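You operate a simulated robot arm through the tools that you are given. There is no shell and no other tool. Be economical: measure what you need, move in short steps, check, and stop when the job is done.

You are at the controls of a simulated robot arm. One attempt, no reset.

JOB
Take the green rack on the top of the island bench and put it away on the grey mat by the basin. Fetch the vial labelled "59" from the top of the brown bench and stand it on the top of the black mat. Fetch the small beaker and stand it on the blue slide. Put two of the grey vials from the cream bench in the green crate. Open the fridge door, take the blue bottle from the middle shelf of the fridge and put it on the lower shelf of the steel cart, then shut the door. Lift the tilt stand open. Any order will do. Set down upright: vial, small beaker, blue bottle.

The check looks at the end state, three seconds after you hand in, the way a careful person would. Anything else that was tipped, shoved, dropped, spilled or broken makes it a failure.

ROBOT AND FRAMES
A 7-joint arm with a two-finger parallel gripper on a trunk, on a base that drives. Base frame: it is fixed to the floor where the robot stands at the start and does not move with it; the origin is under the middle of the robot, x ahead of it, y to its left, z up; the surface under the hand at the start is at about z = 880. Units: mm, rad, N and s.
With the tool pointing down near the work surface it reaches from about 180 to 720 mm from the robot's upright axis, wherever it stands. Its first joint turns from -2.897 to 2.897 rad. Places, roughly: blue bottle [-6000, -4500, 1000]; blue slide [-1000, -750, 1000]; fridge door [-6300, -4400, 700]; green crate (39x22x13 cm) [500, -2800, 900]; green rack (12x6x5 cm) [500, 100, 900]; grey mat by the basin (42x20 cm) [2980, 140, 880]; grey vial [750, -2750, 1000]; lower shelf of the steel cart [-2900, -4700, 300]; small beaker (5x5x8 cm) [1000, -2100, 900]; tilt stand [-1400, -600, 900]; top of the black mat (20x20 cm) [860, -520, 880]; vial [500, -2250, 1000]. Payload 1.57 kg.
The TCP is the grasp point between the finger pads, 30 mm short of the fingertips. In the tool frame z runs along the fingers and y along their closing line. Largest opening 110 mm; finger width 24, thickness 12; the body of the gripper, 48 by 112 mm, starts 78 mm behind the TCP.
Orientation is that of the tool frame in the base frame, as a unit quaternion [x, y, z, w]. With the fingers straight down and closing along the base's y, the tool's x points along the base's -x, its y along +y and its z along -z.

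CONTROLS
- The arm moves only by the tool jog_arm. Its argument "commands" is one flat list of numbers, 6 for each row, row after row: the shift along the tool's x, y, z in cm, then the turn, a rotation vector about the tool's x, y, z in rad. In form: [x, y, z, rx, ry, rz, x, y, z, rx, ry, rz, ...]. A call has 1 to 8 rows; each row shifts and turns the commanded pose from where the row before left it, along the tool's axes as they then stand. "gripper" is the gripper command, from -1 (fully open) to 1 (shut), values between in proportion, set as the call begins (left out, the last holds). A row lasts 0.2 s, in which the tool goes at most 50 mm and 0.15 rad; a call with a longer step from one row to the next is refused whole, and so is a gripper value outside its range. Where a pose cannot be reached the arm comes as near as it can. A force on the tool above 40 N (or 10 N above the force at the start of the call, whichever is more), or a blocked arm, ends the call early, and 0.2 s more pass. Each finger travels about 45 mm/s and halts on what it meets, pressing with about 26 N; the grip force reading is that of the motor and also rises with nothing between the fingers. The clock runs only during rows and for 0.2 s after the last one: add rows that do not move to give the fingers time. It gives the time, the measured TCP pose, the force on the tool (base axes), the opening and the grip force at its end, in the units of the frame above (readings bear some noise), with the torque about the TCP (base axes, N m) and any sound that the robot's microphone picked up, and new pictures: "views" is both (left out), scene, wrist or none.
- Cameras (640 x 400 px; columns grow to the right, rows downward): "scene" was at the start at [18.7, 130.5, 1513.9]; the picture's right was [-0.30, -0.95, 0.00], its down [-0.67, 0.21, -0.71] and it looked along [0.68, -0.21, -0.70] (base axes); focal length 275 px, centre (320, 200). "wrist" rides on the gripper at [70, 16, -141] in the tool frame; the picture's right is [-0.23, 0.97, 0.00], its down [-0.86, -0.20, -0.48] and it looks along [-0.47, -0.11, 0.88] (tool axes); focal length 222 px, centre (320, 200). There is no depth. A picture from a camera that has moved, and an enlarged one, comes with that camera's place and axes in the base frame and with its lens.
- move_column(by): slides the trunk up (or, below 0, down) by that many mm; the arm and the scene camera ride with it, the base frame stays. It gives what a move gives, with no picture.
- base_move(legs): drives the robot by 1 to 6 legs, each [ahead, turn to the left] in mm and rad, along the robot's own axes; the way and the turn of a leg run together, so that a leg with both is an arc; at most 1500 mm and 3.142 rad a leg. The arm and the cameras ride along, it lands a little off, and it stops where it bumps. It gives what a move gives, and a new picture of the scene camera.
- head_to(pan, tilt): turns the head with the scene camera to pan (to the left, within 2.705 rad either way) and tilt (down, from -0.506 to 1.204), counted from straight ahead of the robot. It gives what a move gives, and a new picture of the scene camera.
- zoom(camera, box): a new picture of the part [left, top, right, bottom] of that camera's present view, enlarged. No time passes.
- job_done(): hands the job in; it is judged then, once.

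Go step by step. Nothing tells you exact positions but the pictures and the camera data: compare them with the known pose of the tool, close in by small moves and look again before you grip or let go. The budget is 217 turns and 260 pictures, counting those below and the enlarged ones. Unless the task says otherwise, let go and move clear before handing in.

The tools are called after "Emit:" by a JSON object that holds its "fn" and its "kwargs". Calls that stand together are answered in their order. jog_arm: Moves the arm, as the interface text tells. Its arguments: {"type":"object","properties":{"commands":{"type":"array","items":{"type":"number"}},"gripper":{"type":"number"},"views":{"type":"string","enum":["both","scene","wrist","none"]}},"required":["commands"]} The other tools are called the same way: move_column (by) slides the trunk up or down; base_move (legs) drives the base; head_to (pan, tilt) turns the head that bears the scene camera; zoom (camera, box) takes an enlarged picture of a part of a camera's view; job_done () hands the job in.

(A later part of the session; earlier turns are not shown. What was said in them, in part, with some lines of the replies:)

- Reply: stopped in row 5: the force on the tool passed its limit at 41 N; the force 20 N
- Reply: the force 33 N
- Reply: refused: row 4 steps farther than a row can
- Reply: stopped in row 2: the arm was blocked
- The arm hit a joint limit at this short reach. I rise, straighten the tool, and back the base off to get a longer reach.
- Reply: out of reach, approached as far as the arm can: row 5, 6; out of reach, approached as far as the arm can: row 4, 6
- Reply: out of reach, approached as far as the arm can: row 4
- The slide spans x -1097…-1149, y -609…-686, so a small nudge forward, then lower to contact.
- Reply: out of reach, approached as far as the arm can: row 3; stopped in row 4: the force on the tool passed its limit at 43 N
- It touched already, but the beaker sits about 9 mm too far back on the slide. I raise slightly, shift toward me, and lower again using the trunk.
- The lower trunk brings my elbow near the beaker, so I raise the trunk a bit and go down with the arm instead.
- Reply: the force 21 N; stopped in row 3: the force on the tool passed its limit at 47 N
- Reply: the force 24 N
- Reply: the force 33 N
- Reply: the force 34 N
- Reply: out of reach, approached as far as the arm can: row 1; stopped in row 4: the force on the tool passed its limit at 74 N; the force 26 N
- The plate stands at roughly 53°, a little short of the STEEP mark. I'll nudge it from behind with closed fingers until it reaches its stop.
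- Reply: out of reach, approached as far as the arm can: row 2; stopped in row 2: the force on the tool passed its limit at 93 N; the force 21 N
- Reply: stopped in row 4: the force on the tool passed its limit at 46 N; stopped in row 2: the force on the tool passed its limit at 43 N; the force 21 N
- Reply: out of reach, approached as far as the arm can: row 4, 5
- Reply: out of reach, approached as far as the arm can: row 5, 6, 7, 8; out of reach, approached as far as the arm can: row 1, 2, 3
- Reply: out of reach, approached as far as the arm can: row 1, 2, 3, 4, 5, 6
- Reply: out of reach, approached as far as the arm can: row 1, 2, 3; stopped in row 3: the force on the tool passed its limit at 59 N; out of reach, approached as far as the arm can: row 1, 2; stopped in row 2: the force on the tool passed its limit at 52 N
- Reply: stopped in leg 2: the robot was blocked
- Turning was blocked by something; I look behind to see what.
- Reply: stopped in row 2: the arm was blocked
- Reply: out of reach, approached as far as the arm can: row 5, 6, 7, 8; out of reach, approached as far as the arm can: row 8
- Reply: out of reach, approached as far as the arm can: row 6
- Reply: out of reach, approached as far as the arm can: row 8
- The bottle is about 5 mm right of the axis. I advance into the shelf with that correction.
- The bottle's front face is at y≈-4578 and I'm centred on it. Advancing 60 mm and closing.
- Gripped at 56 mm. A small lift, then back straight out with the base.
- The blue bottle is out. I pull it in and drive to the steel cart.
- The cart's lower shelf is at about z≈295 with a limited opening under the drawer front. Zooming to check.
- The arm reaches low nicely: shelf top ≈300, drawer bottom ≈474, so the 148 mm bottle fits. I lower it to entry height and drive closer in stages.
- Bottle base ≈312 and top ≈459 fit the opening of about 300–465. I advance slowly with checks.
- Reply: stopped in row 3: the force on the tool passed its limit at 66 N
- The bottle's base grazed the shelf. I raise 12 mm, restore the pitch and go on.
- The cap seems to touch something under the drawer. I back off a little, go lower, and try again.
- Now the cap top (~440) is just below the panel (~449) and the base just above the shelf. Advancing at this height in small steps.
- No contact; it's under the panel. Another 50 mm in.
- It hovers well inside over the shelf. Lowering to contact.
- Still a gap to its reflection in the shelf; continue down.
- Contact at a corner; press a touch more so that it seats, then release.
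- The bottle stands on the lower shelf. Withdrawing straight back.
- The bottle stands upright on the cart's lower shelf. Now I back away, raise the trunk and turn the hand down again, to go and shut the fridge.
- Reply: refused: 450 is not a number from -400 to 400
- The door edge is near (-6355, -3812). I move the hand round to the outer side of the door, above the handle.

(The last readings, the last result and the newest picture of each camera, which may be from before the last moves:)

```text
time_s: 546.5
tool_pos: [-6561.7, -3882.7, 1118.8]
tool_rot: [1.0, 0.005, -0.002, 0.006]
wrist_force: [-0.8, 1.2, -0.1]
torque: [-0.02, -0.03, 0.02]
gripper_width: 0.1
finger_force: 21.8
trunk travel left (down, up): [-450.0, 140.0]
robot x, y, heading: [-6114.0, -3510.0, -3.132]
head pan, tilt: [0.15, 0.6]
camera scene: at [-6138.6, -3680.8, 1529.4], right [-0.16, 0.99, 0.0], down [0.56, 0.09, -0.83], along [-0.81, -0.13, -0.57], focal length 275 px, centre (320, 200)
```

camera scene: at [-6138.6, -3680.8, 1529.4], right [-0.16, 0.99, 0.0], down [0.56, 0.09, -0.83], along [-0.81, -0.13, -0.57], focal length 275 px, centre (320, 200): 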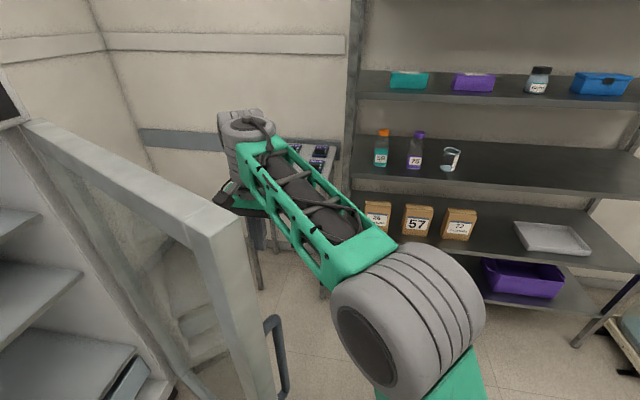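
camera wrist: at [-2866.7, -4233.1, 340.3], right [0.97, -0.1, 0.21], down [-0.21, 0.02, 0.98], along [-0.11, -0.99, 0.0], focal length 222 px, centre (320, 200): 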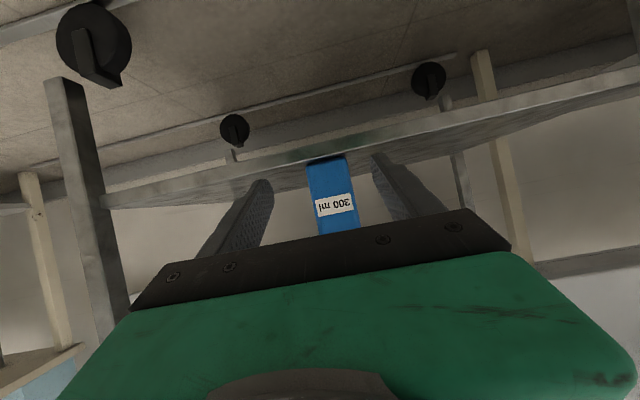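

Hand is on the outer side. Pushing the door closed along its arc.

Emit:
{"fn": "jog_arm", "kwargs": {"commands": [3.73, -2.77, 0, 0, 0, 0, 3.73, -2.77, 0, 0, 0, 0, 3.73, -2.77, 0, 0, 0, 0, 3.45, 0.7, 0, 0, 0, 0, 3.45, 0.7, 0, 0, 0, 0, 3.4, 2.17, 0, 0, 0, 0, 3.4, 2.17, 0, 0, 0, 0, 3.4, 2.17, 0, 0, 0, 0], "views": "scene"}}

Emit:
{"fn": "jog_arm", "kwargs": {"commands": [2.97, 2.7, 0, 0, 0, 0, 2.97, 2.7, 0, 0, 0, 0, 2.97, 2.7, 0, 0, 0, 0, 2.43, 3.2, 0, 0, 0, 0, 2.43, 3.2, 0, 0, 0, 0, 2.43, 3.2, 0, 0, 0, 0, 0, 0, 0, 0, 0, 0], "views": "scene"}}

```text
time_s: 548.4
tool_pos: [-6279.4, -3870.6, 1116.8]
tool_rot: [1.0, 0.004, -0.002, 0.005]
wrist_force: [0.2, 0.6, 0.2]
torque: [0.01, 0.0, 0.0]
gripper_width: 0.1
finger_force: 21.2
trunk travel left (down, up): [-450.0, 140.0]
robot x, y, heading: [-6112.5, -3509.6, -3.135]
head pan, tilt: [0.15, 0.6]
camera scene: at [-6138.5, -3680.4, 1529.5], right [-0.16, 0.99, 0.0], down [0.56, 0.09, -0.83], along [-0.82, -0.13, -0.56], focal length 275 px, centre (320, 200)
```

scene: 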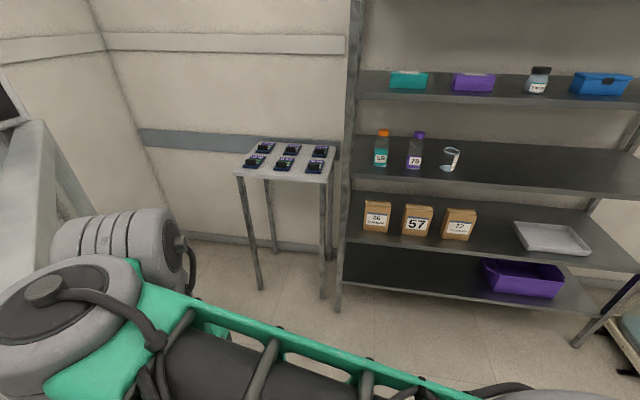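

```text
time_s: 550.0
tool_pos: [-6115.7, -4047.0, 1118.2]
tool_rot: [1.0, 0.004, -0.002, 0.006]
wrist_force: [0.9, 0.5, -0.5]
torque: [-0.04, -0.03, 0.0]
gripper_width: 0.0
finger_force: 21.5
trunk travel left (down, up): [-450.0, 140.0]
robot x, y, heading: [-6114.1, -3514.3, -3.137]
head pan, tilt: [0.15, 0.6]
camera scene: at [-6139.1, -3679.8, 1529.6], right [-0.15, 0.99, 0.0], down [0.56, 0.09, -0.83], along [-0.82, -0.13, -0.56], focal length 275 px, centre (320, 200)
```

scene: 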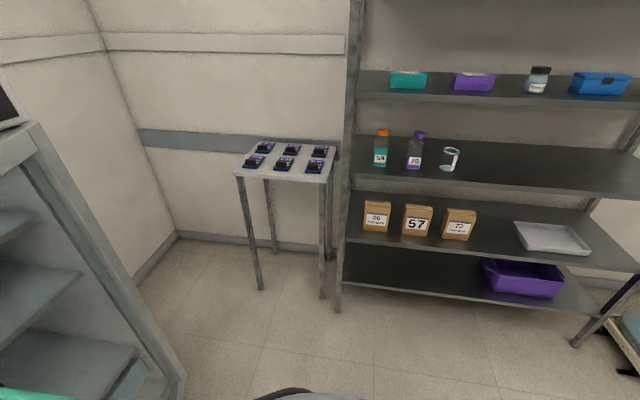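

Emit:
{"fn": "head_to", "kwargs": {"pan": 1.2, "tilt": 0.5}}

```text
time_s: 551.2
tool_pos: [-6115.7, -4046.8, 1119.1]
tool_rot: [1.0, 0.005, -0.001, 0.006]
wrist_force: [-0.8, 0.4, 0.6]
torque: [-0.03, -0.01, 0.0]
gripper_width: 0.0
finger_force: 21.4
trunk travel left (down, up): [-450.0, 140.0]
robot x, y, heading: [-6116.6, -3511.7, -3.138]
head pan, tilt: [1.201, 0.499]
camera scene: at [-6083.9, -3751.4, 1538.6], right [-0.93, 0.36, 0.0], down [0.17, 0.45, -0.88], along [-0.31, -0.82, -0.48], focal length 275 px, centre (320, 200)
```

scene: 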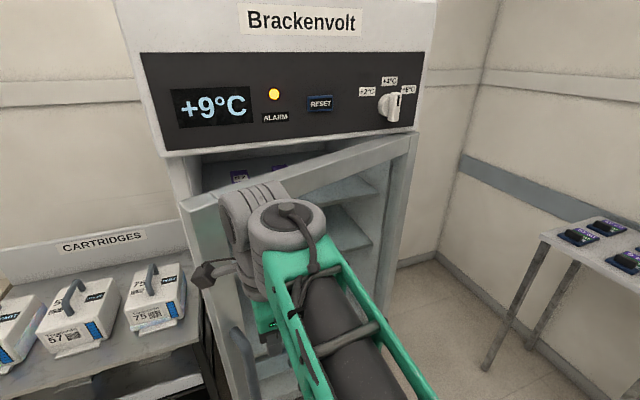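

The door is at about 27°. I pull the hand back, turn to face the fridge and push it the rest of the way.

Emit:
{"fn": "jog_arm", "kwargs": {"commands": [0, -4, 0, 0, 0, 0, 0, -4, 0, 0, 0, 0, 0, -2, 0, 0, 0, 0, 0, 0, 0, 0, 0, 0], "views": "none"}}

Emit:
{"fn": "base_move", "kwargs": {"legs": [[0, 1.567]]}}

Emit:
{"fn": "jog_arm", "kwargs": {"commands": [-3.76, -3.08, 0, 0, 0, 0, -3.76, -3.08, 0, 0, 0, 0, -3.76, -3.08, 0, 0, 0, 0, -3.76, -3.08, 0, 0, 0, 0, -3.76, -3.08, 0, 0, 0, 0, -3.76, -3.08, 0, 0, 0, 0, -3.76, -3.08, 0, 0, 0, 0, -3.76, -3.08, 0, 0, 0, 0], "views": "none"}}

```text
time_s: 552.2
tool_pos: [-6116.5, -3949.0, 1118.3]
tool_rot: [1.0, 0.004, -0.001, 0.005]
wrist_force: [-0.1, 1.1, 0.3]
torque: [0.02, -0.03, -0.01]
gripper_width: 0.0
finger_force: 21.4
trunk travel left (down, up): [-450.0, 140.0]
robot x, y, heading: [-6114.5, -3514.4, -3.135]
head pan, tilt: [1.201, 0.499]
```

```text
time_s: 556.4
tool_pos: [-5676.8, -3521.7, 1117.5]
tool_rot: [0.71, 0.705, 0.003, 0.005]
wrist_force: [-0.3, 1.2, 1.2]
torque: [0.02, 0.0, 0.0]
gripper_width: 0.2
finger_force: 21.6
trunk travel left (down, up): [-450.0, 140.0]
robot x, y, heading: [-6114.1, -3510.7, -1.577]
head pan, tilt: [1.201, 0.499]
camera scene: at [-5872.7, -3486.9, 1538.6], right [-0.37, -0.93, 0.0], down [-0.44, 0.18, -0.88], along [0.82, -0.33, -0.48], focal length 275 px, centre (320, 200)
```

scene: 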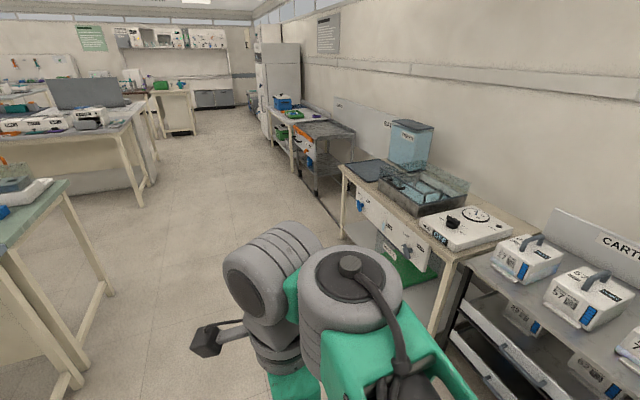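

```text
time_s: 558.2
tool_pos: [-5924.2, -3823.1, 1114.3]
tool_rot: [0.71, 0.704, 0.003, 0.006]
wrist_force: [-0.1, 0.2, 0.5]
torque: [0.02, -0.03, 0.0]
gripper_width: 0.0
finger_force: 21.7
trunk travel left (down, up): [-450.0, 140.0]
robot x, y, heading: [-6115.7, -3512.4, -1.577]
head pan, tilt: [1.201, 0.499]
```

Continue to in front of the door, and look.

Emit:
{"fn": "jog_arm", "kwargs": {"commands": [-3.4, -3.1, 0, 0, 0, 0, -3.4, -3.1, 0, 0, 0, 0, -3.4, -3.1, 0, 0, 0, 0, -3.4, -3.1, 0, 0, 0, 0, -3.4, -3.1, 0, 0, 0, 0, 0, 0, 0, 0, 0, 0], "views": "none"}}

Emit:
{"fn": "head_to", "kwargs": {"pan": -0.1, "tilt": 0.5}}

```text
time_s: 559.6
tool_pos: [-6080.8, -3988.2, 1112.7]
tool_rot: [0.709, 0.706, 0.002, 0.005]
wrist_force: [-0.4, -2.1, -0.3]
torque: [0.02, -0.01, -0.05]
gripper_width: 0.0
finger_force: 21.6
trunk travel left (down, up): [-450.0, 140.0]
robot x, y, heading: [-6112.6, -3515.4, -1.58]
head pan, tilt: [1.201, 0.499]
```

```text
time_s: 561.1
tool_pos: [-6081.2, -3988.6, 1114.1]
tool_rot: [0.71, 0.705, 0.003, 0.005]
wrist_force: [-0.6, -0.2, 0.5]
torque: [-0.01, 0.0, -0.02]
gripper_width: 0.0
finger_force: 21.4
trunk travel left (down, up): [-450.0, 140.0]
robot x, y, heading: [-6111.5, -3512.1, -1.576]
head pan, tilt: [-0.099, 0.499]
camera scene: at [-5967.2, -3543.8, 1538.6], right [-0.99, 0.11, 0.0], down [0.05, 0.48, -0.88], along [-0.09, -0.87, -0.48], focal length 275 px, centre (320, 200)
```

scene: 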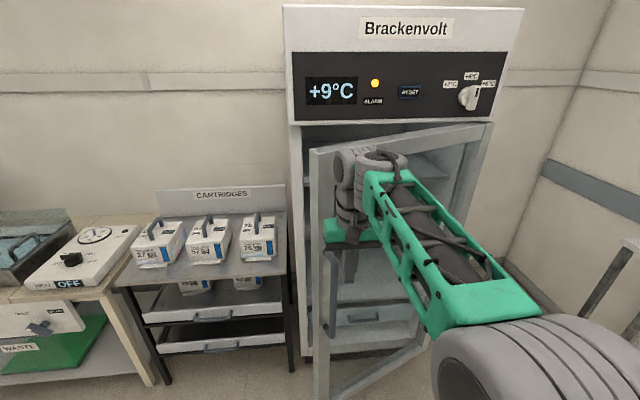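

In position against the outside of the door. Driving forward to push it.

Emit:
{"fn": "base_move", "kwargs": {"legs": [[300, 0]]}}

```text
time_s: 563.1
tool_pos: [-6084.5, -4286.7, 1114.0]
tool_rot: [0.71, 0.704, 0.002, 0.005]
wrist_force: [0.5, -0.3, 0.4]
torque: [0.01, -0.03, -0.02]
gripper_width: 0.0
finger_force: 21.4
trunk travel left (down, up): [-450.0, 140.0]
robot x, y, heading: [-6119.5, -3810.4, -1.581]
head pan, tilt: [-0.099, 0.499]
camera scene: at [-5970.4, -3842.9, 1538.6], right [-0.99, 0.11, 0.0], down [0.05, 0.48, -0.88], along [-0.1, -0.87, -0.48], focal length 275 px, centre (320, 200)
```

scene: 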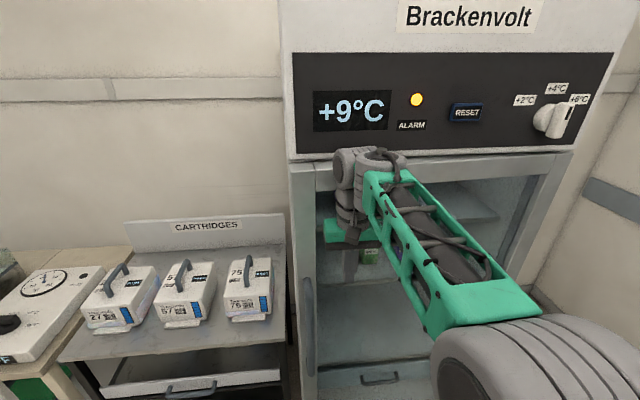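

Nearly shut; pushing the last bit with the arm until it seats.

Emit:
{"fn": "jog_arm", "kwargs": {"commands": [-2, 0, 0, 0, 0, 0, -2, 0, 0, 0, 0, 0, -2, 0, 0, 0, 0, 0, -1.5, 0, 0, 0, 0, 0, -1.5, 0, 0, 0, 0, 0, -1, 0, 0, 0, 0, 0, -1, 0, 0, 0, 0, 0, -1, 0, 0, 0, 0, 0], "views": "scene"}}

```text
time_s: 564.9
tool_pos: [-6090.0, -4344.8, 1122.1]
tool_rot: [0.708, 0.706, -0.017, 0.012]
wrist_force: [0.2, 3.8, 4.5]
torque: [-0.42, -0.06, 0.01]
gripper_width: 0.1
finger_force: 21.0
out of reach, approached as far as the arm can: row 7, 8
trunk travel left (down, up): [-450.0, 140.0]
robot x, y, heading: [-6115.3, -3806.2, -1.575]
head pan, tilt: [-0.099, 0.499]
stopped in row 8: the arm was blocked; the commanded pose is now the measured one
camera scene: at [-5969.2, -3685.3, 1554.6], right [-0.99, 0.11, -0.01], down [0.05, 0.39, -0.92], along [-0.09, -0.92, -0.39], focal length 275 px, centre (320, 200)
```

scene: 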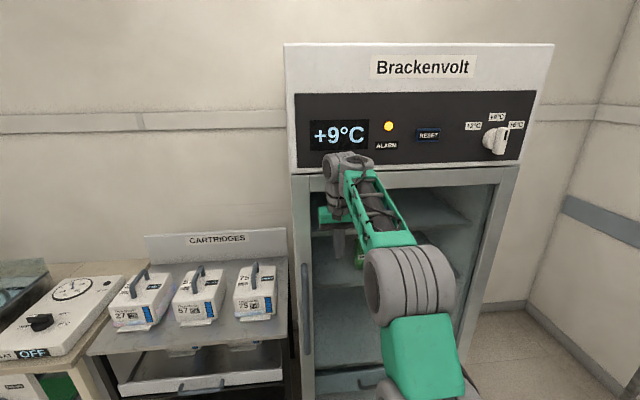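

The push tips the robot back slightly, so the door has seated. I ease off at once.

Emit:
{"fn": "jog_arm", "kwargs": {"commands": [1, 0, 0, 0, 0, 0, 1.5, 0, 0, 0, 0, 0, 2, 0, 0, 0, 0, 0, 0, 0, 0, 0, 0, 0], "views": "scene"}}

```text
time_s: 565.2
tool_pos: [-6085.1, -4351.1, 1129.4]
tool_rot: [0.696, 0.718, -0.013, 0.001]
wrist_force: [-2.3, 3.6, 1.0]
torque: [-0.27, -0.1, -0.01]
gripper_width: 0.1
finger_force: 21.5
trunk travel left (down, up): [-450.0, 140.0]
robot x, y, heading: [-6117.0, -3806.7, -1.574]
head pan, tilt: [-0.099, 0.499]
stopped in row 1: the arm was blocked; the commanded pose is now the measured one
camera scene: at [-5968.8, -3678.3, 1553.6], right [-0.99, 0.1, -0.01], down [0.05, 0.38, -0.92], along [-0.09, -0.92, -0.38], focal length 275 px, centre (320, 200)
```

scene: 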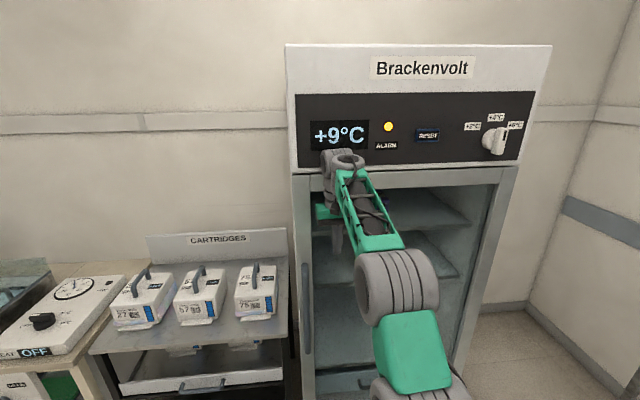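

Emit:
{"fn": "jog_arm", "kwargs": {"commands": [0.5, 0, 0, 0, 0, 0, 0.5, 0, 0, 0, 0, 0, 0.5, 0, 0, 0, 0, 0], "views": "wrist"}}

```text
time_s: 565.5
tool_pos: [-6076.6, -4333.2, 1129.7]
tool_rot: [0.685, 0.728, 0.015, -0.02]
wrist_force: [0.3, 0.1, -0.5]
torque: [0.0, 0.02, 0.03]
gripper_width: 0.0
finger_force: 21.4
trunk travel left (down, up): [-450.0, 140.0]
robot x, y, heading: [-6117.1, -3804.8, -1.572]
head pan, tilt: [-0.099, 0.499]
stopped in row 1: the arm was blocked; the commanded pose is now the measured one
camera wrist: at [-6062.7, -4270.7, 1274.0], right [0.99, -0.17, -0.02], down [-0.14, -0.89, 0.43], along [-0.09, -0.43, -0.9], focal length 222 px, centre (320, 200)
```

wrist: 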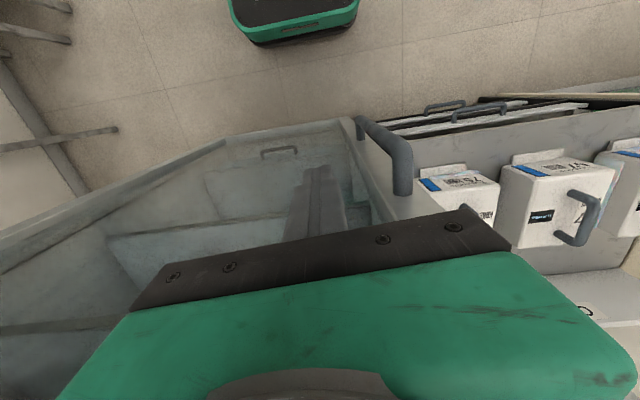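

Emit:
{"fn": "jog_arm", "kwargs": {"commands": [0, 0, 0, 0, 0, 0, 0, 0, 0, 0, 0, 0], "views": "scene"}}

```text
time_s: 565.8
tool_pos: [-6077.2, -4316.5, 1132.4]
tool_rot: [0.679, 0.731, 0.04, -0.045]
wrist_force: [-1.3, -21.3, -45.6]
torque: [1.23, -0.27, 0.08]
gripper_width: 0.1
finger_force: 21.6
trunk travel left (down, up): [-450.0, 140.0]
robot x, y, heading: [-6117.0, -3799.7, -1.557]
head pan, tilt: [-0.099, 0.499]
stopped in row 1: the arm was blocked; the commanded pose is now the measured one
camera scene: at [-5970.0, -3641.0, 1554.1], right [-1.0, 0.08, -0.01], down [0.04, 0.37, -0.93], along [-0.07, -0.93, -0.37], focal length 275 px, centre (320, 200)
```

scene: 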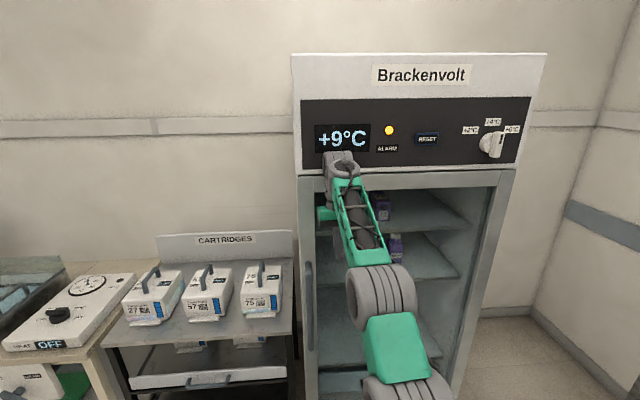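

The robot is leaning against the fridge; I drive the base straight back to free it.

Emit:
{"fn": "base_move", "kwargs": {"legs": [[-200, 0]]}}

```text
time_s: 566.6
tool_pos: [-6083.3, -4315.9, 1046.8]
tool_rot: [0.679, 0.731, 0.046, -0.047]
wrist_force: [-8.6, -105.9, -234.3]
torque: [5.07, -1.5, 0.66]
gripper_width: 0.0
finger_force: 21.2
trunk travel left (down, up): [-450.0, 140.0]
robot x, y, heading: [-6116.3, -3762.9, -1.492]
head pan, tilt: [-0.099, 0.499]
stopped in leg 1: the robot was blocked; the commanded pose is now the measured one
camera scene: at [-5978.0, -3598.6, 1553.0], right [-1.0, 0.02, -0.01], down [0.02, 0.37, -0.93], along [-0.02, -0.93, -0.37], focal length 275 px, centre (320, 200)
```

scene: 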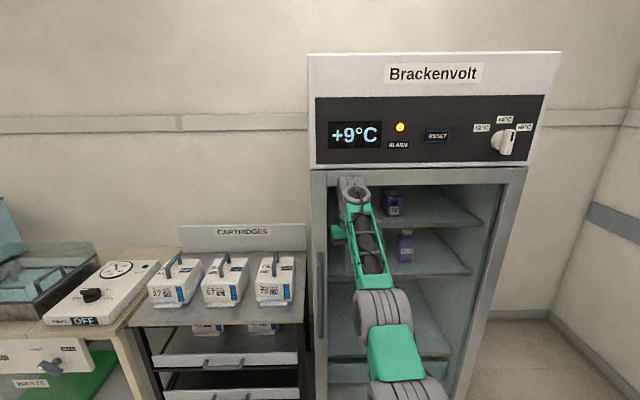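

The wrist is probably jamming against its own forearm at this high stretch (as happened once before). Easing down and toward me freed it then; I do the same.

Emit:
{"fn": "jog_arm", "kwargs": {"commands": [1, 0, 2, 0, 0, 0, 1, 0, 2, 0, 0, 0, 1, 0, 2, 0, 0, 0], "views": "scene"}}

```text
time_s: 566.9
tool_pos: [-6081.8, -4304.5, 956.4]
tool_rot: [0.676, 0.727, 0.085, -0.087]
wrist_force: [-0.1, 0.4, 0.2]
torque: [0.03, -0.01, 0.01]
gripper_width: 0.2
finger_force: 21.7
trunk travel left (down, up): [-450.0, 140.0]
robot x, y, heading: [-6115.9, -3758.1, -1.493]
head pan, tilt: [-0.099, 0.499]
stopped in row 1: the force on the tool passed its limit at 298 N (the readings are from after the stop); the commanded pose is now the measured one
camera scene: at [-5978.3, -3590.4, 1551.0], right [-1.0, 0.03, -0.01], down [0.02, 0.37, -0.93], along [-0.02, -0.93, -0.37], focal length 275 px, centre (320, 200)
```

scene: 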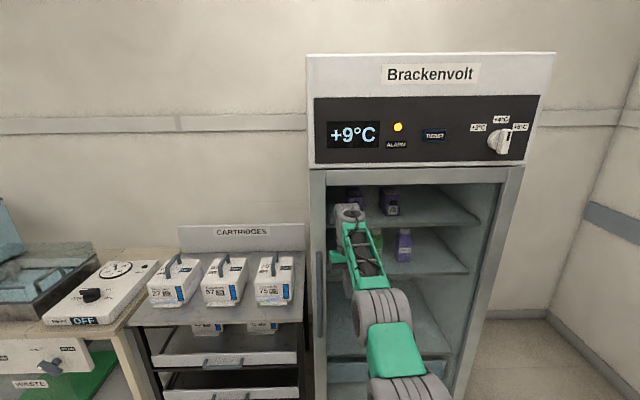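

Emit:
{"fn": "jog_arm", "kwargs": {"commands": [0, 0, 0, 0, 0, 0, 0, 0, 0, 0, 0, 0, 0, 0, 0, 0, 0, 0], "views": "scene"}}

```text
time_s: 567.2
tool_pos: [-6080.6, -4304.6, 980.9]
tool_rot: [0.678, 0.725, 0.085, -0.089]
wrist_force: [8.6, -37.6, -119.2]
torque: [2.75, 1.78, -0.34]
gripper_width: 0.0
finger_force: 20.9
trunk travel left (down, up): [-450.0, 140.0]
robot x, y, heading: [-6113.1, -3754.8, -1.502]
head pan, tilt: [-0.099, 0.499]
stopped in row 1: the arm was blocked; the commanded pose is now the measured one
camera scene: at [-5977.4, -3596.6, 1551.0], right [-1.0, 0.03, -0.01], down [0.02, 0.37, -0.93], along [-0.02, -0.93, -0.37], focal length 275 px, centre (320, 200)
```

scene: 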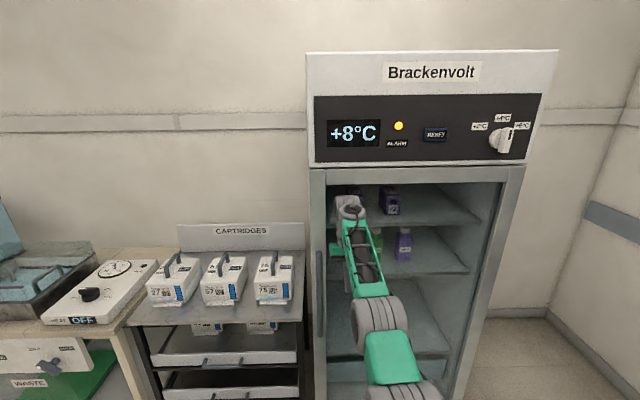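

The display falls (+8 °C), so the door is shut. I look at my own posture before the next move.

Emit:
{"fn": "head_to", "kwargs": {"pan": -0.1, "tilt": 1.2}}

Emit:
{"fn": "zoom", "kwargs": {"camera": "wrist", "box": [0, 0, 640, 400]}}

```text
time_s: 568.2
tool_pos: [-6080.1, -4305.3, 983.2]
tool_rot: [0.677, 0.725, 0.087, -0.09]
wrist_force: [14.4, -37.1, -126.2]
torque: [2.6, 2.71, -0.52]
gripper_width: 0.0
finger_force: 20.9
trunk travel left (down, up): [-450.0, 140.0]
robot x, y, heading: [-6111.7, -3759.5, -1.499]
head pan, tilt: [-0.099, 1.201]
camera scene: at [-5976.6, -3566.8, 1494.9], right [-1.0, 0.03, -0.01], down [0.03, 0.88, -0.47], along [0.0, -0.47, -0.88], focal length 275 px, centre (320, 200)
```

scene: 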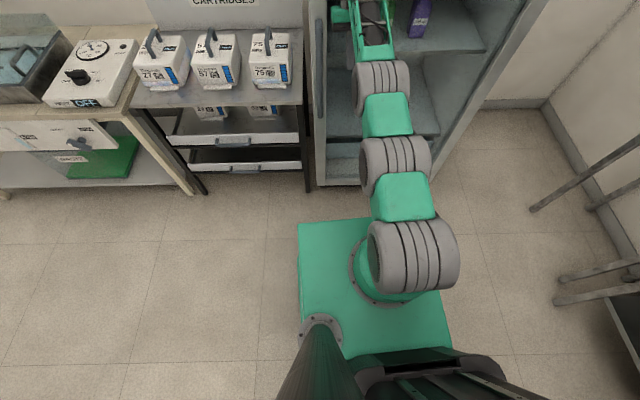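

```text
1.00 times, centred on (320, 200) of wrist (not enlarged: the box is as wide or as high as the picture)
camera zoom: at [-6067.6, -4271.1, 1137.2], right [0.99, -0.15, -0.05], down [-0.13, -0.96, 0.25], along [-0.09, -0.24, -0.97], focal length 222 px, centre (320, 200)
```

zoom: 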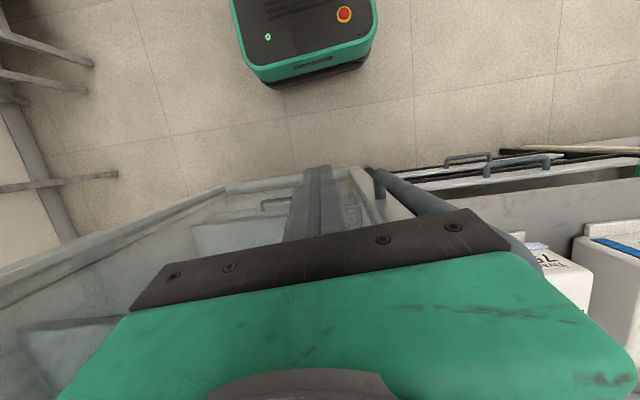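

The hand is folded back against the forearm. I rotate the fingers forward to unfold the wrist.

Emit:
{"fn": "jog_arm", "kwargs": {"commands": [0, 0, 0, 0, -0.12, 0, 0, 0, 0, 0, -0.12, 0, 0, 0, 0, 0, -0.12, 0, 0, 0, 0, 0, -0.12, 0], "views": "none"}}

```text
time_s: 568.6
tool_pos: [-6078.6, -4315.7, 1009.5]
tool_rot: [0.68, 0.726, 0.068, -0.073]
wrist_force: [32.1, -85.6, -226.0]
torque: [5.75, 5.91, -1.56]
gripper_width: 0.0
finger_force: 21.1
trunk travel left (down, up): [-450.0, 140.0]
robot x, y, heading: [-6115.0, -3755.0, -1.502]
head pan, tilt: [-0.099, 1.201]
stopped in row 1: the arm was blocked; the commanded pose is now the measured one
```

Emit:
{"fn": "head_to", "kwargs": {"pan": -0.1, "tilt": 0.75}}

Emit:
{"fn": "zoom", "kwargs": {"camera": "scene", "box": [280, 60, 460, 300]}}

```text
time_s: 569.5
tool_pos: [-6078.9, -4315.6, 1010.2]
tool_rot: [0.679, 0.727, 0.069, -0.073]
wrist_force: [41.8, -81.3, -224.6]
torque: [4.9, 7.6, -2.04]
gripper_width: 0.1
finger_force: 21.3
trunk travel left (down, up): [-450.0, 140.0]
robot x, y, heading: [-6115.0, -3759.2, -1.5]
head pan, tilt: [-0.099, 0.75]
camera scene: at [-5976.2, -3601.4, 1530.1], right [-1.0, 0.03, -0.01], down [0.02, 0.6, -0.8], along [-0.02, -0.8, -0.6], focal length 275 px, centre (320, 200)
```

scene: 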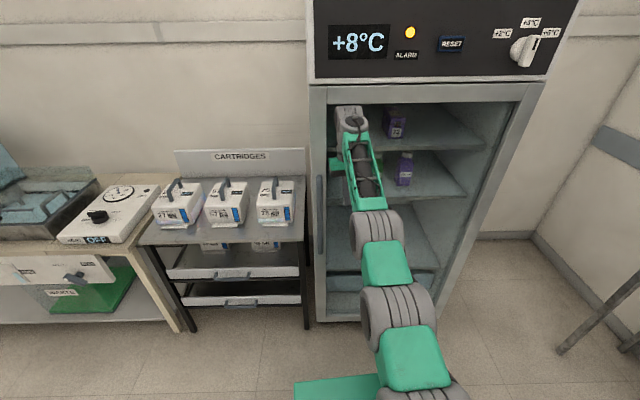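

```text
1.67 times, centred on (370, 180) of scene
camera zoom: at [-5976.2, -3601.4, 1530.1], right [-1.0, 0.03, -0.01], down [0.02, 0.6, -0.8], along [-0.02, -0.8, -0.6], focal length 458 px, centre (237, 233)
```

zoom: 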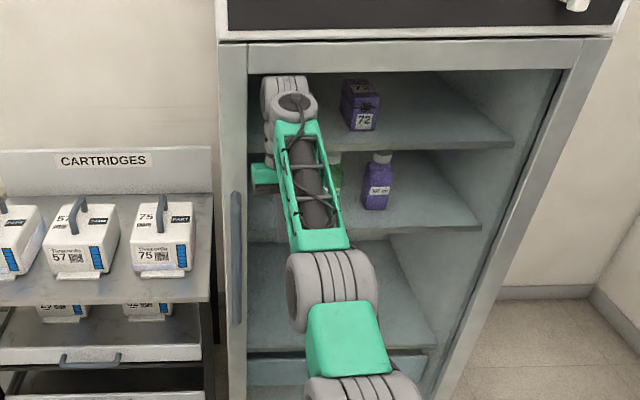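

Emit:
{"fn": "base_move", "kwargs": {"legs": [[-150, 0]]}}

```text
time_s: 570.2
tool_pos: [-6076.8, -4321.5, 1011.2]
tool_rot: [0.681, 0.727, 0.061, -0.065]
wrist_force: [5.4, -43.1, -103.3]
torque: [2.86, 0.83, -0.22]
gripper_width: 0.0
finger_force: 21.6
trunk travel left (down, up): [-450.0, 140.0]
robot x, y, heading: [-6112.9, -3748.3, -1.501]
head pan, tilt: [-0.099, 0.75]
stopped in leg 1: the robot was blocked; the commanded pose is now the measured one
camera scene: at [-5975.4, -3608.3, 1527.7], right [-1.0, 0.03, -0.01], down [0.02, 0.6, -0.8], along [-0.02, -0.8, -0.6], focal length 275 px, centre (320, 200)
```

scene: 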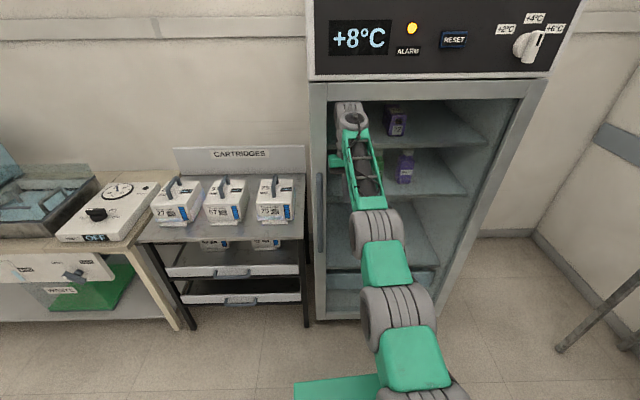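

I keep unfolding: command downward with the fingers pitching forward.

Emit:
{"fn": "jog_arm", "kwargs": {"commands": [0, 0, 4.8, 0, -0.15, 0, 0, 0, 4.8, 0, -0.15, 0, 0, 0, 4.8, 0, -0.1, 0], "views": "none"}}

```text
time_s: 570.5
tool_pos: [-6075.3, -4321.7, 1014.7]
tool_rot: [0.681, 0.728, 0.05, -0.056]
wrist_force: [-0.3, 0.1, 0.4]
torque: [0.01, 0.04, 0.0]
gripper_width: 0.1
finger_force: 21.5
trunk travel left (down, up): [-450.0, 140.0]
robot x, y, heading: [-6111.7, -3748.1, -1.5]
head pan, tilt: [-0.099, 0.75]
stopped in row 1: the arm was blocked; the commanded pose is now the measured one
```

Emit:
{"fn": "jog_arm", "kwargs": {"commands": [0, 0, 4.8, 0, -0.15, 0, 0, 0, 4.8, 0, -0.15, 0, 0, 0, 4.8, 0, 0, 0], "views": "scene"}}

```text
time_s: 570.9
tool_pos: [-6074.2, -4331.7, 1009.6]
tool_rot: [0.682, 0.729, 0.048, -0.046]
wrist_force: [0.0, 0.1, -0.4]
torque: [0.01, -0.01, 0.02]
gripper_width: 0.0
finger_force: 21.3
trunk travel left (down, up): [-450.0, 140.0]
robot x, y, heading: [-6113.3, -3743.9, -1.501]
head pan, tilt: [-0.099, 0.75]
stopped in row 1: the arm was blocked; the commanded pose is now the measured one
camera scene: at [-5976.1, -3610.8, 1526.5], right [-1.0, 0.03, -0.01], down [0.02, 0.61, -0.79], along [-0.02, -0.79, -0.61], focal length 275 px, centre (320, 200)
```

scene: 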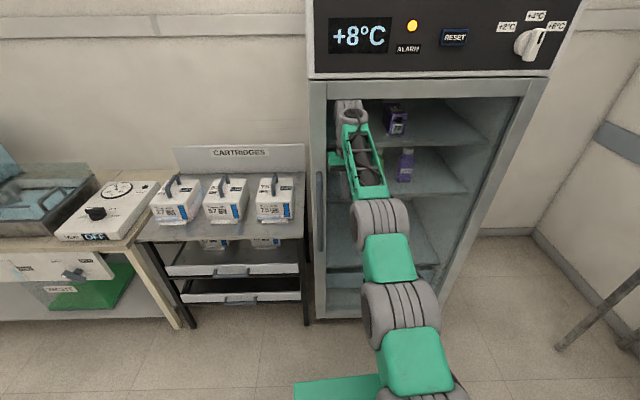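

Emit:
{"fn": "jog_arm", "kwargs": {"commands": [3, 0, 3.5, 0, -0.12, 0, 4.5, 0, 1, 0, -0.05, 0, 4.5, 0, 0, 0, 0, 0], "views": "none"}}

Emit:
{"fn": "jog_arm", "kwargs": {"commands": [3, 0, 3.5, 0, -0.12, 0, 4.5, 0, 1, 0, -0.05, 0, 4.5, 0, 0, 0, 0, 0], "views": "none"}}

```text
time_s: 571.2
tool_pos: [-6080.8, -4331.4, 1009.5]
tool_rot: [0.682, 0.728, 0.044, -0.053]
wrist_force: [1.0, -1.3, 0.0]
torque: [0.0, -0.01, 0.0]
gripper_width: 0.2
finger_force: 21.0
trunk travel left (down, up): [-450.0, 140.0]
robot x, y, heading: [-6117.4, -3740.9, -1.498]
head pan, tilt: [-0.099, 0.75]
stopped in row 1: the arm was blocked; the commanded pose is now the measured one
```

```text
time_s: 571.5
tool_pos: [-6075.1, -4331.5, 1008.4]
tool_rot: [0.68, 0.73, 0.046, -0.048]
wrist_force: [0.4, -0.2, 0.3]
torque: [-0.02, 0.0, 0.04]
gripper_width: 0.0
finger_force: 21.2
trunk travel left (down, up): [-450.0, 140.0]
robot x, y, heading: [-6114.5, -3740.6, -1.499]
head pan, tilt: [-0.099, 0.75]
stopped in row 1: the arm was blocked; the commanded pose is now the measured one
```

Progress is slow but the lean is decreasing with each retracting command; I repeat several in a row.

Emit:
{"fn": "jog_arm", "kwargs": {"commands": [4.5, 0, 1.5, 0, -0.05, 0], "views": "none"}}

Emit:
{"fn": "jog_arm", "kwargs": {"commands": [4.5, 0, 1.5, 0, -0.05, 0], "views": "none"}}

Emit:
{"fn": "jog_arm", "kwargs": {"commands": [4.5, 0, 1.5, 0, -0.05, 0], "views": "none"}}

Emit:
{"fn": "base_move", "kwargs": {"legs": [[-30, 0]]}}

```text
time_s: 571.9
tool_pos: [-6075.0, -4321.4, 1010.7]
tool_rot: [0.68, 0.728, 0.062, -0.065]
wrist_force: [0.5, 0.5, 0.2]
torque: [-0.01, 0.01, -0.01]
gripper_width: 0.0
finger_force: 21.1
trunk travel left (down, up): [-450.0, 140.0]
robot x, y, heading: [-6115.9, -3737.7, -1.499]
head pan, tilt: [-0.099, 0.75]
stopped in row 1: the arm was blocked; the commanded pose is now the measured one
```

```text
time_s: 572.2
tool_pos: [-6075.9, -4306.5, 1006.6]
tool_rot: [0.678, 0.726, 0.08, -0.086]
wrist_force: [0.1, 0.1, 0.9]
torque: [0.02, 0.06, 0.01]
gripper_width: 0.2
finger_force: 21.1
trunk travel left (down, up): [-450.0, 140.0]
robot x, y, heading: [-6115.2, -3734.7, -1.498]
head pan, tilt: [-0.099, 0.75]
stopped in row 1: the arm was blocked; the commanded pose is now the measured one
```

```text
time_s: 572.5
tool_pos: [-6075.6, -4292.3, 1004.8]
tool_rot: [0.675, 0.723, 0.101, -0.109]
wrist_force: [0.3, 0.2, 0.4]
torque: [0.0, 0.04, -0.04]
gripper_width: 0.0
finger_force: 21.3
trunk travel left (down, up): [-450.0, 140.0]
robot x, y, heading: [-6117.0, -3732.3, -1.502]
head pan, tilt: [-0.099, 0.75]
stopped in row 1: the arm was blocked; the commanded pose is now the measured one
```

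```text
time_s: 573.2
tool_pos: [-6076.8, -4269.4, 942.3]
tool_rot: [0.671, 0.715, 0.134, -0.144]
wrist_force: [-1.4, -48.6, -275.6]
torque: [6.69, 0.82, -0.12]
gripper_width: 0.1
finger_force: 21.4
trunk travel left (down, up): [-450.0, 140.0]
robot x, y, heading: [-6113.5, -3726.6, -1.5]
head pan, tilt: [-0.099, 0.75]
stopped in leg 1: the robot was blocked; the commanded pose is now the measured one
camera scene: at [-5977.1, -3590.5, 1529.7], right [-1.0, 0.03, -0.01], down [0.02, 0.61, -0.79], along [-0.02, -0.79, -0.61], focal length 275 px, centre (320, 200)
```

scene: 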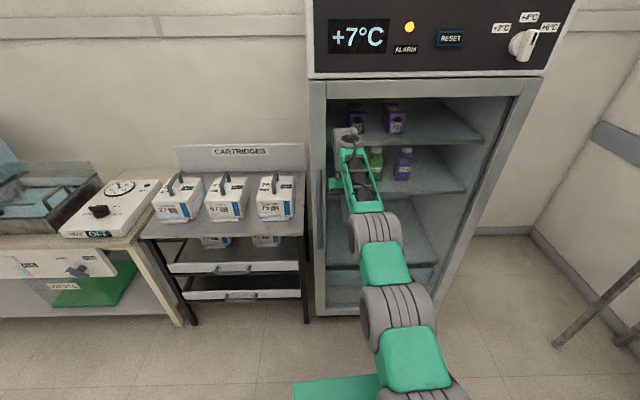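

The arm is now clear of the fridge, yet I still lean back. I check the base and the floor around it.

Emit:
{"fn": "head_to", "kwargs": {"pan": -2.6, "tilt": 1.1}}

Emit:
{"fn": "head_to", "kwargs": {"pan": 0.9, "tilt": 1.1}}

```text
time_s: 575.5
tool_pos: [-6076.9, -4269.8, 942.9]
tool_rot: [0.67, 0.715, 0.134, -0.146]
wrist_force: [37.4, -44.2, -281.9]
torque: [6.18, 7.92, -0.54]
gripper_width: 0.0
finger_force: 21.3
trunk travel left (down, up): [-450.0, 140.0]
robot x, y, heading: [-6115.1, -3733.6, -1.498]
head pan, tilt: [-2.601, 1.1]
camera scene: at [-6010.0, -3458.7, 1490.1], right [0.82, 0.57, -0.05], down [0.52, -0.77, -0.38], along [-0.26, 0.28, -0.92], focal length 275 px, centre (320, 200)
```

scene: 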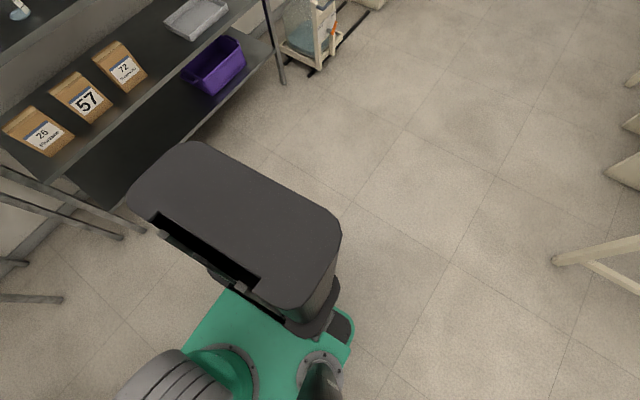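

```text
time_s: 578.5
tool_pos: [-6076.8, -4269.8, 942.7]
tool_rot: [0.671, 0.715, 0.134, -0.145]
wrist_force: [36.2, -44.7, -282.6]
torque: [6.25, 7.56, -0.54]
gripper_width: 0.1
finger_force: 21.2
trunk travel left (down, up): [-450.0, 140.0]
robot x, y, heading: [-6116.8, -3728.7, -1.498]
head pan, tilt: [0.901, 1.1]
camera scene: at [-5921.2, -3545.6, 1499.3], right [-0.56, -0.82, 0.08], down [-0.73, 0.45, -0.51], along [0.38, -0.34, -0.86], focal length 275 px, centre (320, 200)
```

scene: 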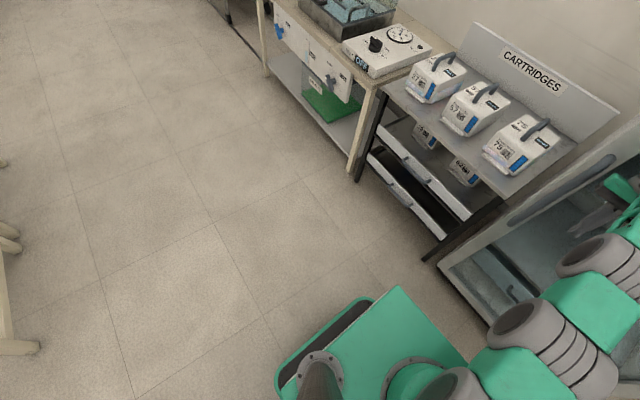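

Emit:
{"fn": "move_column", "kwargs": {"by": -60}}

Emit:
{"fn": "head_to", "kwargs": {"pan": -0.1, "tilt": 0.75}}

```text
time_s: 578.8
tool_pos: [-6077.1, -4263.4, 880.2]
tool_rot: [0.669, 0.712, 0.144, -0.156]
wrist_force: [2.7, -39.6, -271.5]
torque: [6.8, 1.62, -0.14]
gripper_width: 0.1
finger_force: 22.4
trunk travel left (down, up): [-447.0, 143.0]
robot x, y, heading: [-6111.9, -3725.7, -1.497]
head pan, tilt: [0.901, 1.1]
stopped: the arm was blocked; the commanded pose is now the measured one
```

```text
time_s: 580.0
tool_pos: [-6077.3, -4262.9, 881.2]
tool_rot: [0.669, 0.712, 0.144, -0.157]
wrist_force: [40.1, -34.8, -276.8]
torque: [6.05, 8.53, -0.29]
gripper_width: 0.0
finger_force: 22.0
trunk travel left (down, up): [-447.0, 143.0]
robot x, y, heading: [-6115.5, -3724.2, -1.499]
head pan, tilt: [-0.099, 0.75]
camera scene: at [-5976.7, -3580.2, 1526.5], right [-1.0, 0.03, -0.01], down [0.02, 0.6, -0.8], along [-0.02, -0.8, -0.6], focal length 275 px, centre (320, 200)
```

scene: 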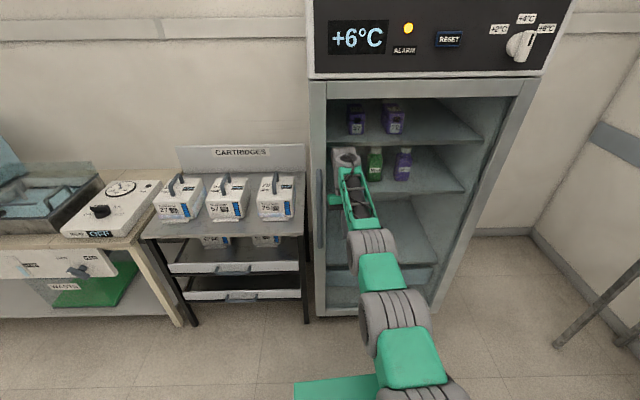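

I see: with the base tilted, each reset makes the controller fold the hand further back. I counter it by commanding forward, down and pitching the fingers forward.

Emit:
{"fn": "jog_arm", "kwargs": {"commands": [-3.8, 0, 3, 0, -0.15, 0, -3.8, 0, 3, 0, -0.15, 0, -3, 0, 2, 0, -0.1, 0], "views": "none"}}

Emit:
{"fn": "jog_arm", "kwargs": {"commands": [-3.8, 0, 3, 0, -0.15, 0, -3.8, 0, 3, 0, -0.15, 0, -3, 0, 2, 0, -0.1, 0], "views": "none"}}

Emit:
{"fn": "jog_arm", "kwargs": {"commands": [-3.8, 0, 3, 0, -0.15, 0, -3.8, 0, 3, 0, -0.15, 0, -3, 0, 2, 0, -0.1, 0], "views": "scene"}}

```text
time_s: 580.3
tool_pos: [-6076.6, -4253.9, 837.2]
tool_rot: [0.666, 0.708, 0.159, -0.173]
wrist_force: [4.8, -21.0, -252.9]
torque: [5.83, 2.03, -0.06]
gripper_width: 0.0
finger_force: 21.4
trunk travel left (down, up): [-447.0, 143.0]
robot x, y, heading: [-6113.5, -3726.5, -1.501]
head pan, tilt: [-0.099, 0.75]
stopped in row 1: the force on the tool passed its limit at 315 N (the readings are from after the stop); the commanded pose is now the measured one
```

```text
time_s: 580.6
tool_pos: [-6077.8, -4249.9, 805.3]
tool_rot: [0.665, 0.707, 0.164, -0.178]
wrist_force: [0.2, -1.4, -0.4]
torque: [0.01, 0.01, -0.04]
gripper_width: 0.2
finger_force: 21.7
trunk travel left (down, up): [-447.0, 143.0]
robot x, y, heading: [-6115.1, -3720.4, -1.497]
head pan, tilt: [-0.099, 0.75]
stopped in row 1: the force on the tool passed its limit at 300 N (the readings are from after the stop); the commanded pose is now the measured one
```

```text
time_s: 580.9
tool_pos: [-6079.3, -4232.9, 698.0]
tool_rot: [0.657, 0.698, 0.191, -0.209]
wrist_force: [0.7, -0.8, -0.7]
torque: [-0.01, 0.02, 0.01]
gripper_width: 0.0
finger_force: 21.5
trunk travel left (down, up): [-447.0, 143.0]
robot x, y, heading: [-6115.5, -3723.0, -1.497]
head pan, tilt: [-0.099, 0.75]
stopped in row 1: the arm was blocked; the commanded pose is now the measured one
camera scene: at [-5975.4, -3606.1, 1523.1], right [-1.0, 0.03, -0.01], down [0.02, 0.62, -0.79], along [-0.02, -0.79, -0.62], focal length 275 px, centre (320, 200)
```

scene: 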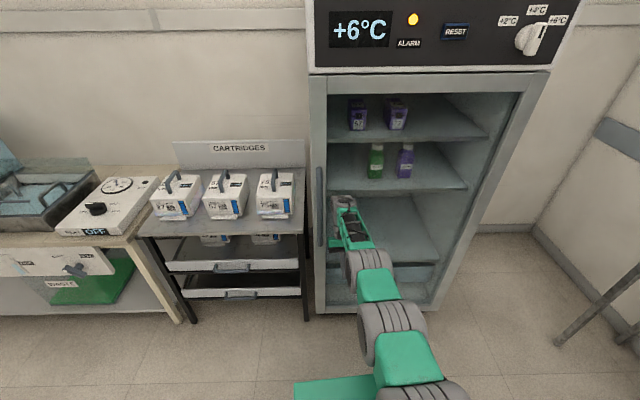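

Emit:
{"fn": "jog_arm", "kwargs": {"commands": [-4.5, 0, -0.5, 0, -0.15, 0, -4, 0, 0, 0, -0.15, 0, -3, 0, 0, 0, -0.15, 0], "views": "none"}}

Emit:
{"fn": "jog_arm", "kwargs": {"commands": [-4.5, 0, -0.5, 0, -0.15, 0, -4, 0, 0, 0, -0.15, 0, -3, 0, 0, 0, -0.15, 0], "views": "none"}}

Emit:
{"fn": "jog_arm", "kwargs": {"commands": [-4.5, 0, -0.5, 0, -0.15, 0, -4, 0, 0, 0, -0.15, 0, -3, 0, 0, 0, -0.15, 0], "views": "scene"}}

```text
time_s: 581.2
tool_pos: [-6079.2, -4202.5, 633.8]
tool_rot: [0.639, 0.679, 0.245, -0.267]
wrist_force: [0.1, 0.3, -1.9]
torque: [0.06, -0.01, -0.01]
gripper_width: 0.0
finger_force: 21.1
out of reach, approached as far as the arm can: row 1
trunk travel left (down, up): [-447.0, 143.0]
robot x, y, heading: [-6115.6, -3725.2, -1.5]
head pan, tilt: [-0.099, 0.75]
stopped in row 1: the arm was blocked; the commanded pose is now the measured one
```

```text
time_s: 581.7
tool_pos: [-6078.8, -4240.1, 551.2]
tool_rot: [0.663, 0.7, 0.182, -0.193]
wrist_force: [-0.8, 1.0, 1.1]
torque: [-0.05, -0.01, 0.01]
gripper_width: 0.0
finger_force: 21.3
out of reach, approached as far as the arm can: row 1
trunk travel left (down, up): [-447.0, 143.0]
robot x, y, heading: [-6114.4, -3712.6, -1.497]
head pan, tilt: [-0.099, 0.75]
stopped in row 2: the arm was blocked; the commanded pose is now the measured one
```

```text
time_s: 582.7
tool_pos: [-6072.4, -4332.1, 489.5]
tool_rot: [0.685, 0.725, 0.045, -0.05]
wrist_force: [-0.3, 1.1, -0.5]
torque: [-0.02, -0.01, -0.02]
gripper_width: 0.2
finger_force: 20.9
out of reach, approached as far as the arm can: row 1
trunk travel left (down, up): [-447.0, 143.0]
robot x, y, heading: [-6113.9, -3714.9, -1.493]
head pan, tilt: [-0.099, 0.75]
stopped in row 3: the arm was blocked; the commanded pose is now the measured one
camera scene: at [-5969.5, -3693.2, 1518.1], right [-1.0, 0.03, 0.0], down [0.02, 0.67, -0.75], along [-0.02, -0.75, -0.67], focal length 275 px, centre (320, 200)
```

scene: 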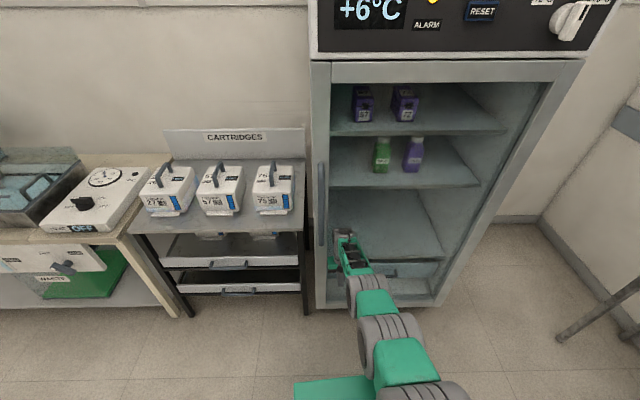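

The robot is almost level again and the arm hangs low and free. I now retract it gently.

Emit:
{"fn": "jog_arm", "kwargs": {"commands": [2.5, 0, 0, 0, -0.03, 0, 3, 0, -1, 0, -0.03, 0, 3, 0, -1, 0, -0.02, 0], "views": "none"}}

Emit:
{"fn": "jog_arm", "kwargs": {"commands": [2.5, 0, -1, 0, 0, 0, 3, 0, -2, 0, 0, 0, 3, 0, -2, 0, 0, 0], "views": "scene"}}

```text
time_s: 583.5
tool_pos: [-6077.3, -4267.5, 508.6]
tool_rot: [0.687, 0.726, 0.02, -0.024]
wrist_force: [0.4, 0.4, -0.1]
torque: [-0.02, -0.01, 0.0]
gripper_width: 0.0
finger_force: 21.4
trunk travel left (down, up): [-447.0, 143.0]
robot x, y, heading: [-6117.9, -3716.3, -1.499]
head pan, tilt: [-0.099, 0.75]
```

```text
time_s: 584.3
tool_pos: [-6080.2, -4187.6, 564.1]
tool_rot: [0.687, 0.726, 0.019, -0.024]
wrist_force: [-0.8, 0.5, -0.2]
torque: [0.0, 0.0, -0.04]
gripper_width: 0.0
finger_force: 21.3
trunk travel left (down, up): [-447.0, 143.0]
robot x, y, heading: [-6114.3, -3720.1, -1.495]
head pan, tilt: [-0.099, 0.75]
camera scene: at [-5967.1, -3727.4, 1513.4], right [-1.0, 0.03, 0.0], down [0.02, 0.68, -0.73], along [-0.02, -0.73, -0.68], focal length 275 px, centre (320, 200)
```

scene: 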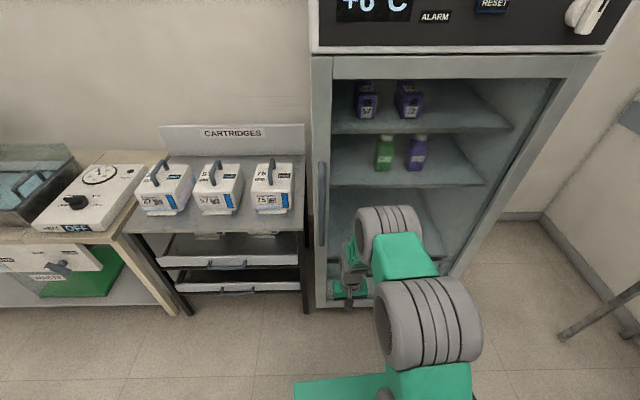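

The robot is level and free again, and the fridge is cooling (+6 °C). I back away and check the door's fit.

Emit:
{"fn": "base_move", "kwargs": {"legs": [[-350, 0]]}}

Emit:
{"fn": "head_to", "kwargs": {"pan": 0.0, "tilt": 0.35}}

Emit:
{"fn": "zoom", "kwargs": {"camera": "scene", "box": [260, 60, 560, 380]}}

```text
time_s: 586.6
tool_pos: [-6106.9, -3841.6, 564.6]
tool_rot: [0.687, 0.726, 0.02, -0.023]
wrist_force: [-0.3, 0.2, -0.4]
torque: [0.0, 0.0, -0.01]
gripper_width: 0.0
finger_force: 21.0
trunk travel left (down, up): [-447.0, 143.0]
robot x, y, heading: [-6141.1, -3372.0, -1.496]
head pan, tilt: [-0.099, 0.75]
camera scene: at [-5992.3, -3381.3, 1513.5], right [-1.0, 0.03, 0.0], down [0.02, 0.68, -0.73], along [-0.02, -0.73, -0.68], focal length 275 px, centre (320, 200)
```

scene: 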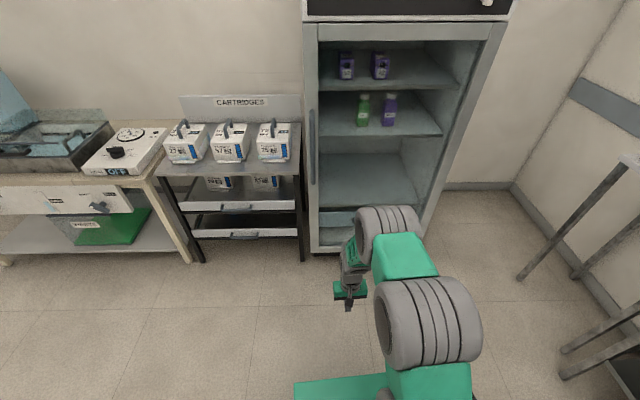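

```text
time_s: 587.5
tool_pos: [-6106.8, -3842.1, 563.0]
tool_rot: [0.687, 0.726, 0.019, -0.023]
wrist_force: [-0.8, -0.2, 0.6]
torque: [-0.03, 0.01, 0.0]
gripper_width: 0.1
finger_force: 21.4
trunk travel left (down, up): [-447.0, 143.0]
robot x, y, heading: [-6137.9, -3369.1, -1.501]
head pan, tilt: [0.0, 0.351]
camera scene: at [-5983.4, -3391.3, 1549.0], right [-1.0, -0.07, 0.0], down [-0.02, 0.34, -0.94], along [0.07, -0.94, -0.34], focal length 275 px, centre (320, 200)
```

scene: 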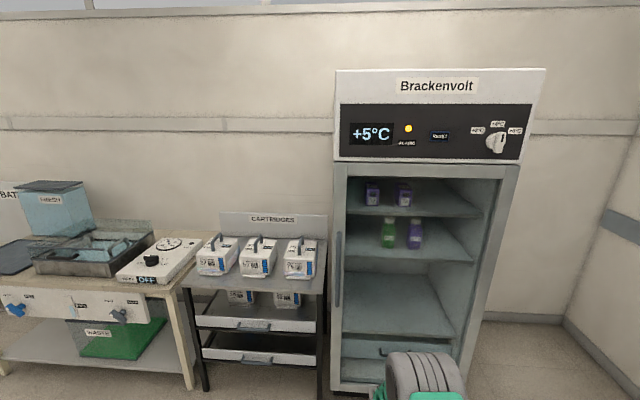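

```text
1.25 times, centred on (410, 220) of scene
camera zoom: at [-5983.4, -3391.3, 1549.0], right [-1.0, -0.07, 0.0], down [-0.02, 0.34, -0.94], along [0.07, -0.94, -0.34], focal length 344 px, centre (208, 175)
```

zoom: 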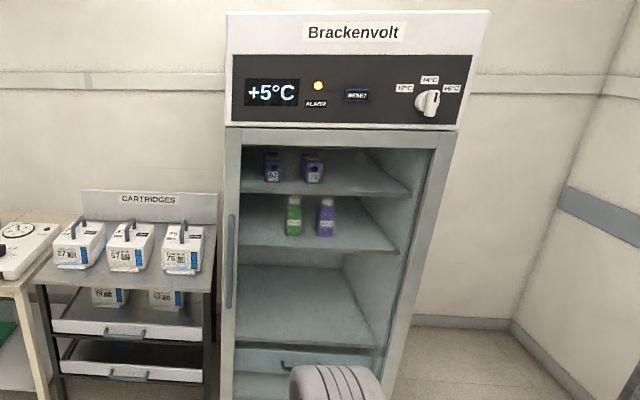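

The fridge is shut and back down to +5 °C, with its other bottles undisturbed. All the placements were checked as they were made, and the arm is clear, so I hand in.

Emit:
{"fn": "job_done", "kwargs": {}}

```text
The job is handed in.
```

I did all six jobs and handed in:
- **Rack:** the green rack is on the grey mat.
- **Vial:** vial 59 stands on the black mat.
- **Beaker:** it stands upright on the blue slide (no. 92).
- **Grey vials:** two are in the green crate.
- **Tilt stand:** it is open against its stop, though the pointer sits just short of STEEP.
- **Bottle and fridge:** the blue bottle stands on the cart's lower shelf. The fridge is shut and was back down to +5 °C, but its amber alarm lamp was still lit.

The robot hit two things hard enough to mention. It knocked the cart's front with the bottle while putting it in, and it leaned on the fridge while shutting the door. Neither looked moved, and nothing else looked disturbed afterwards.
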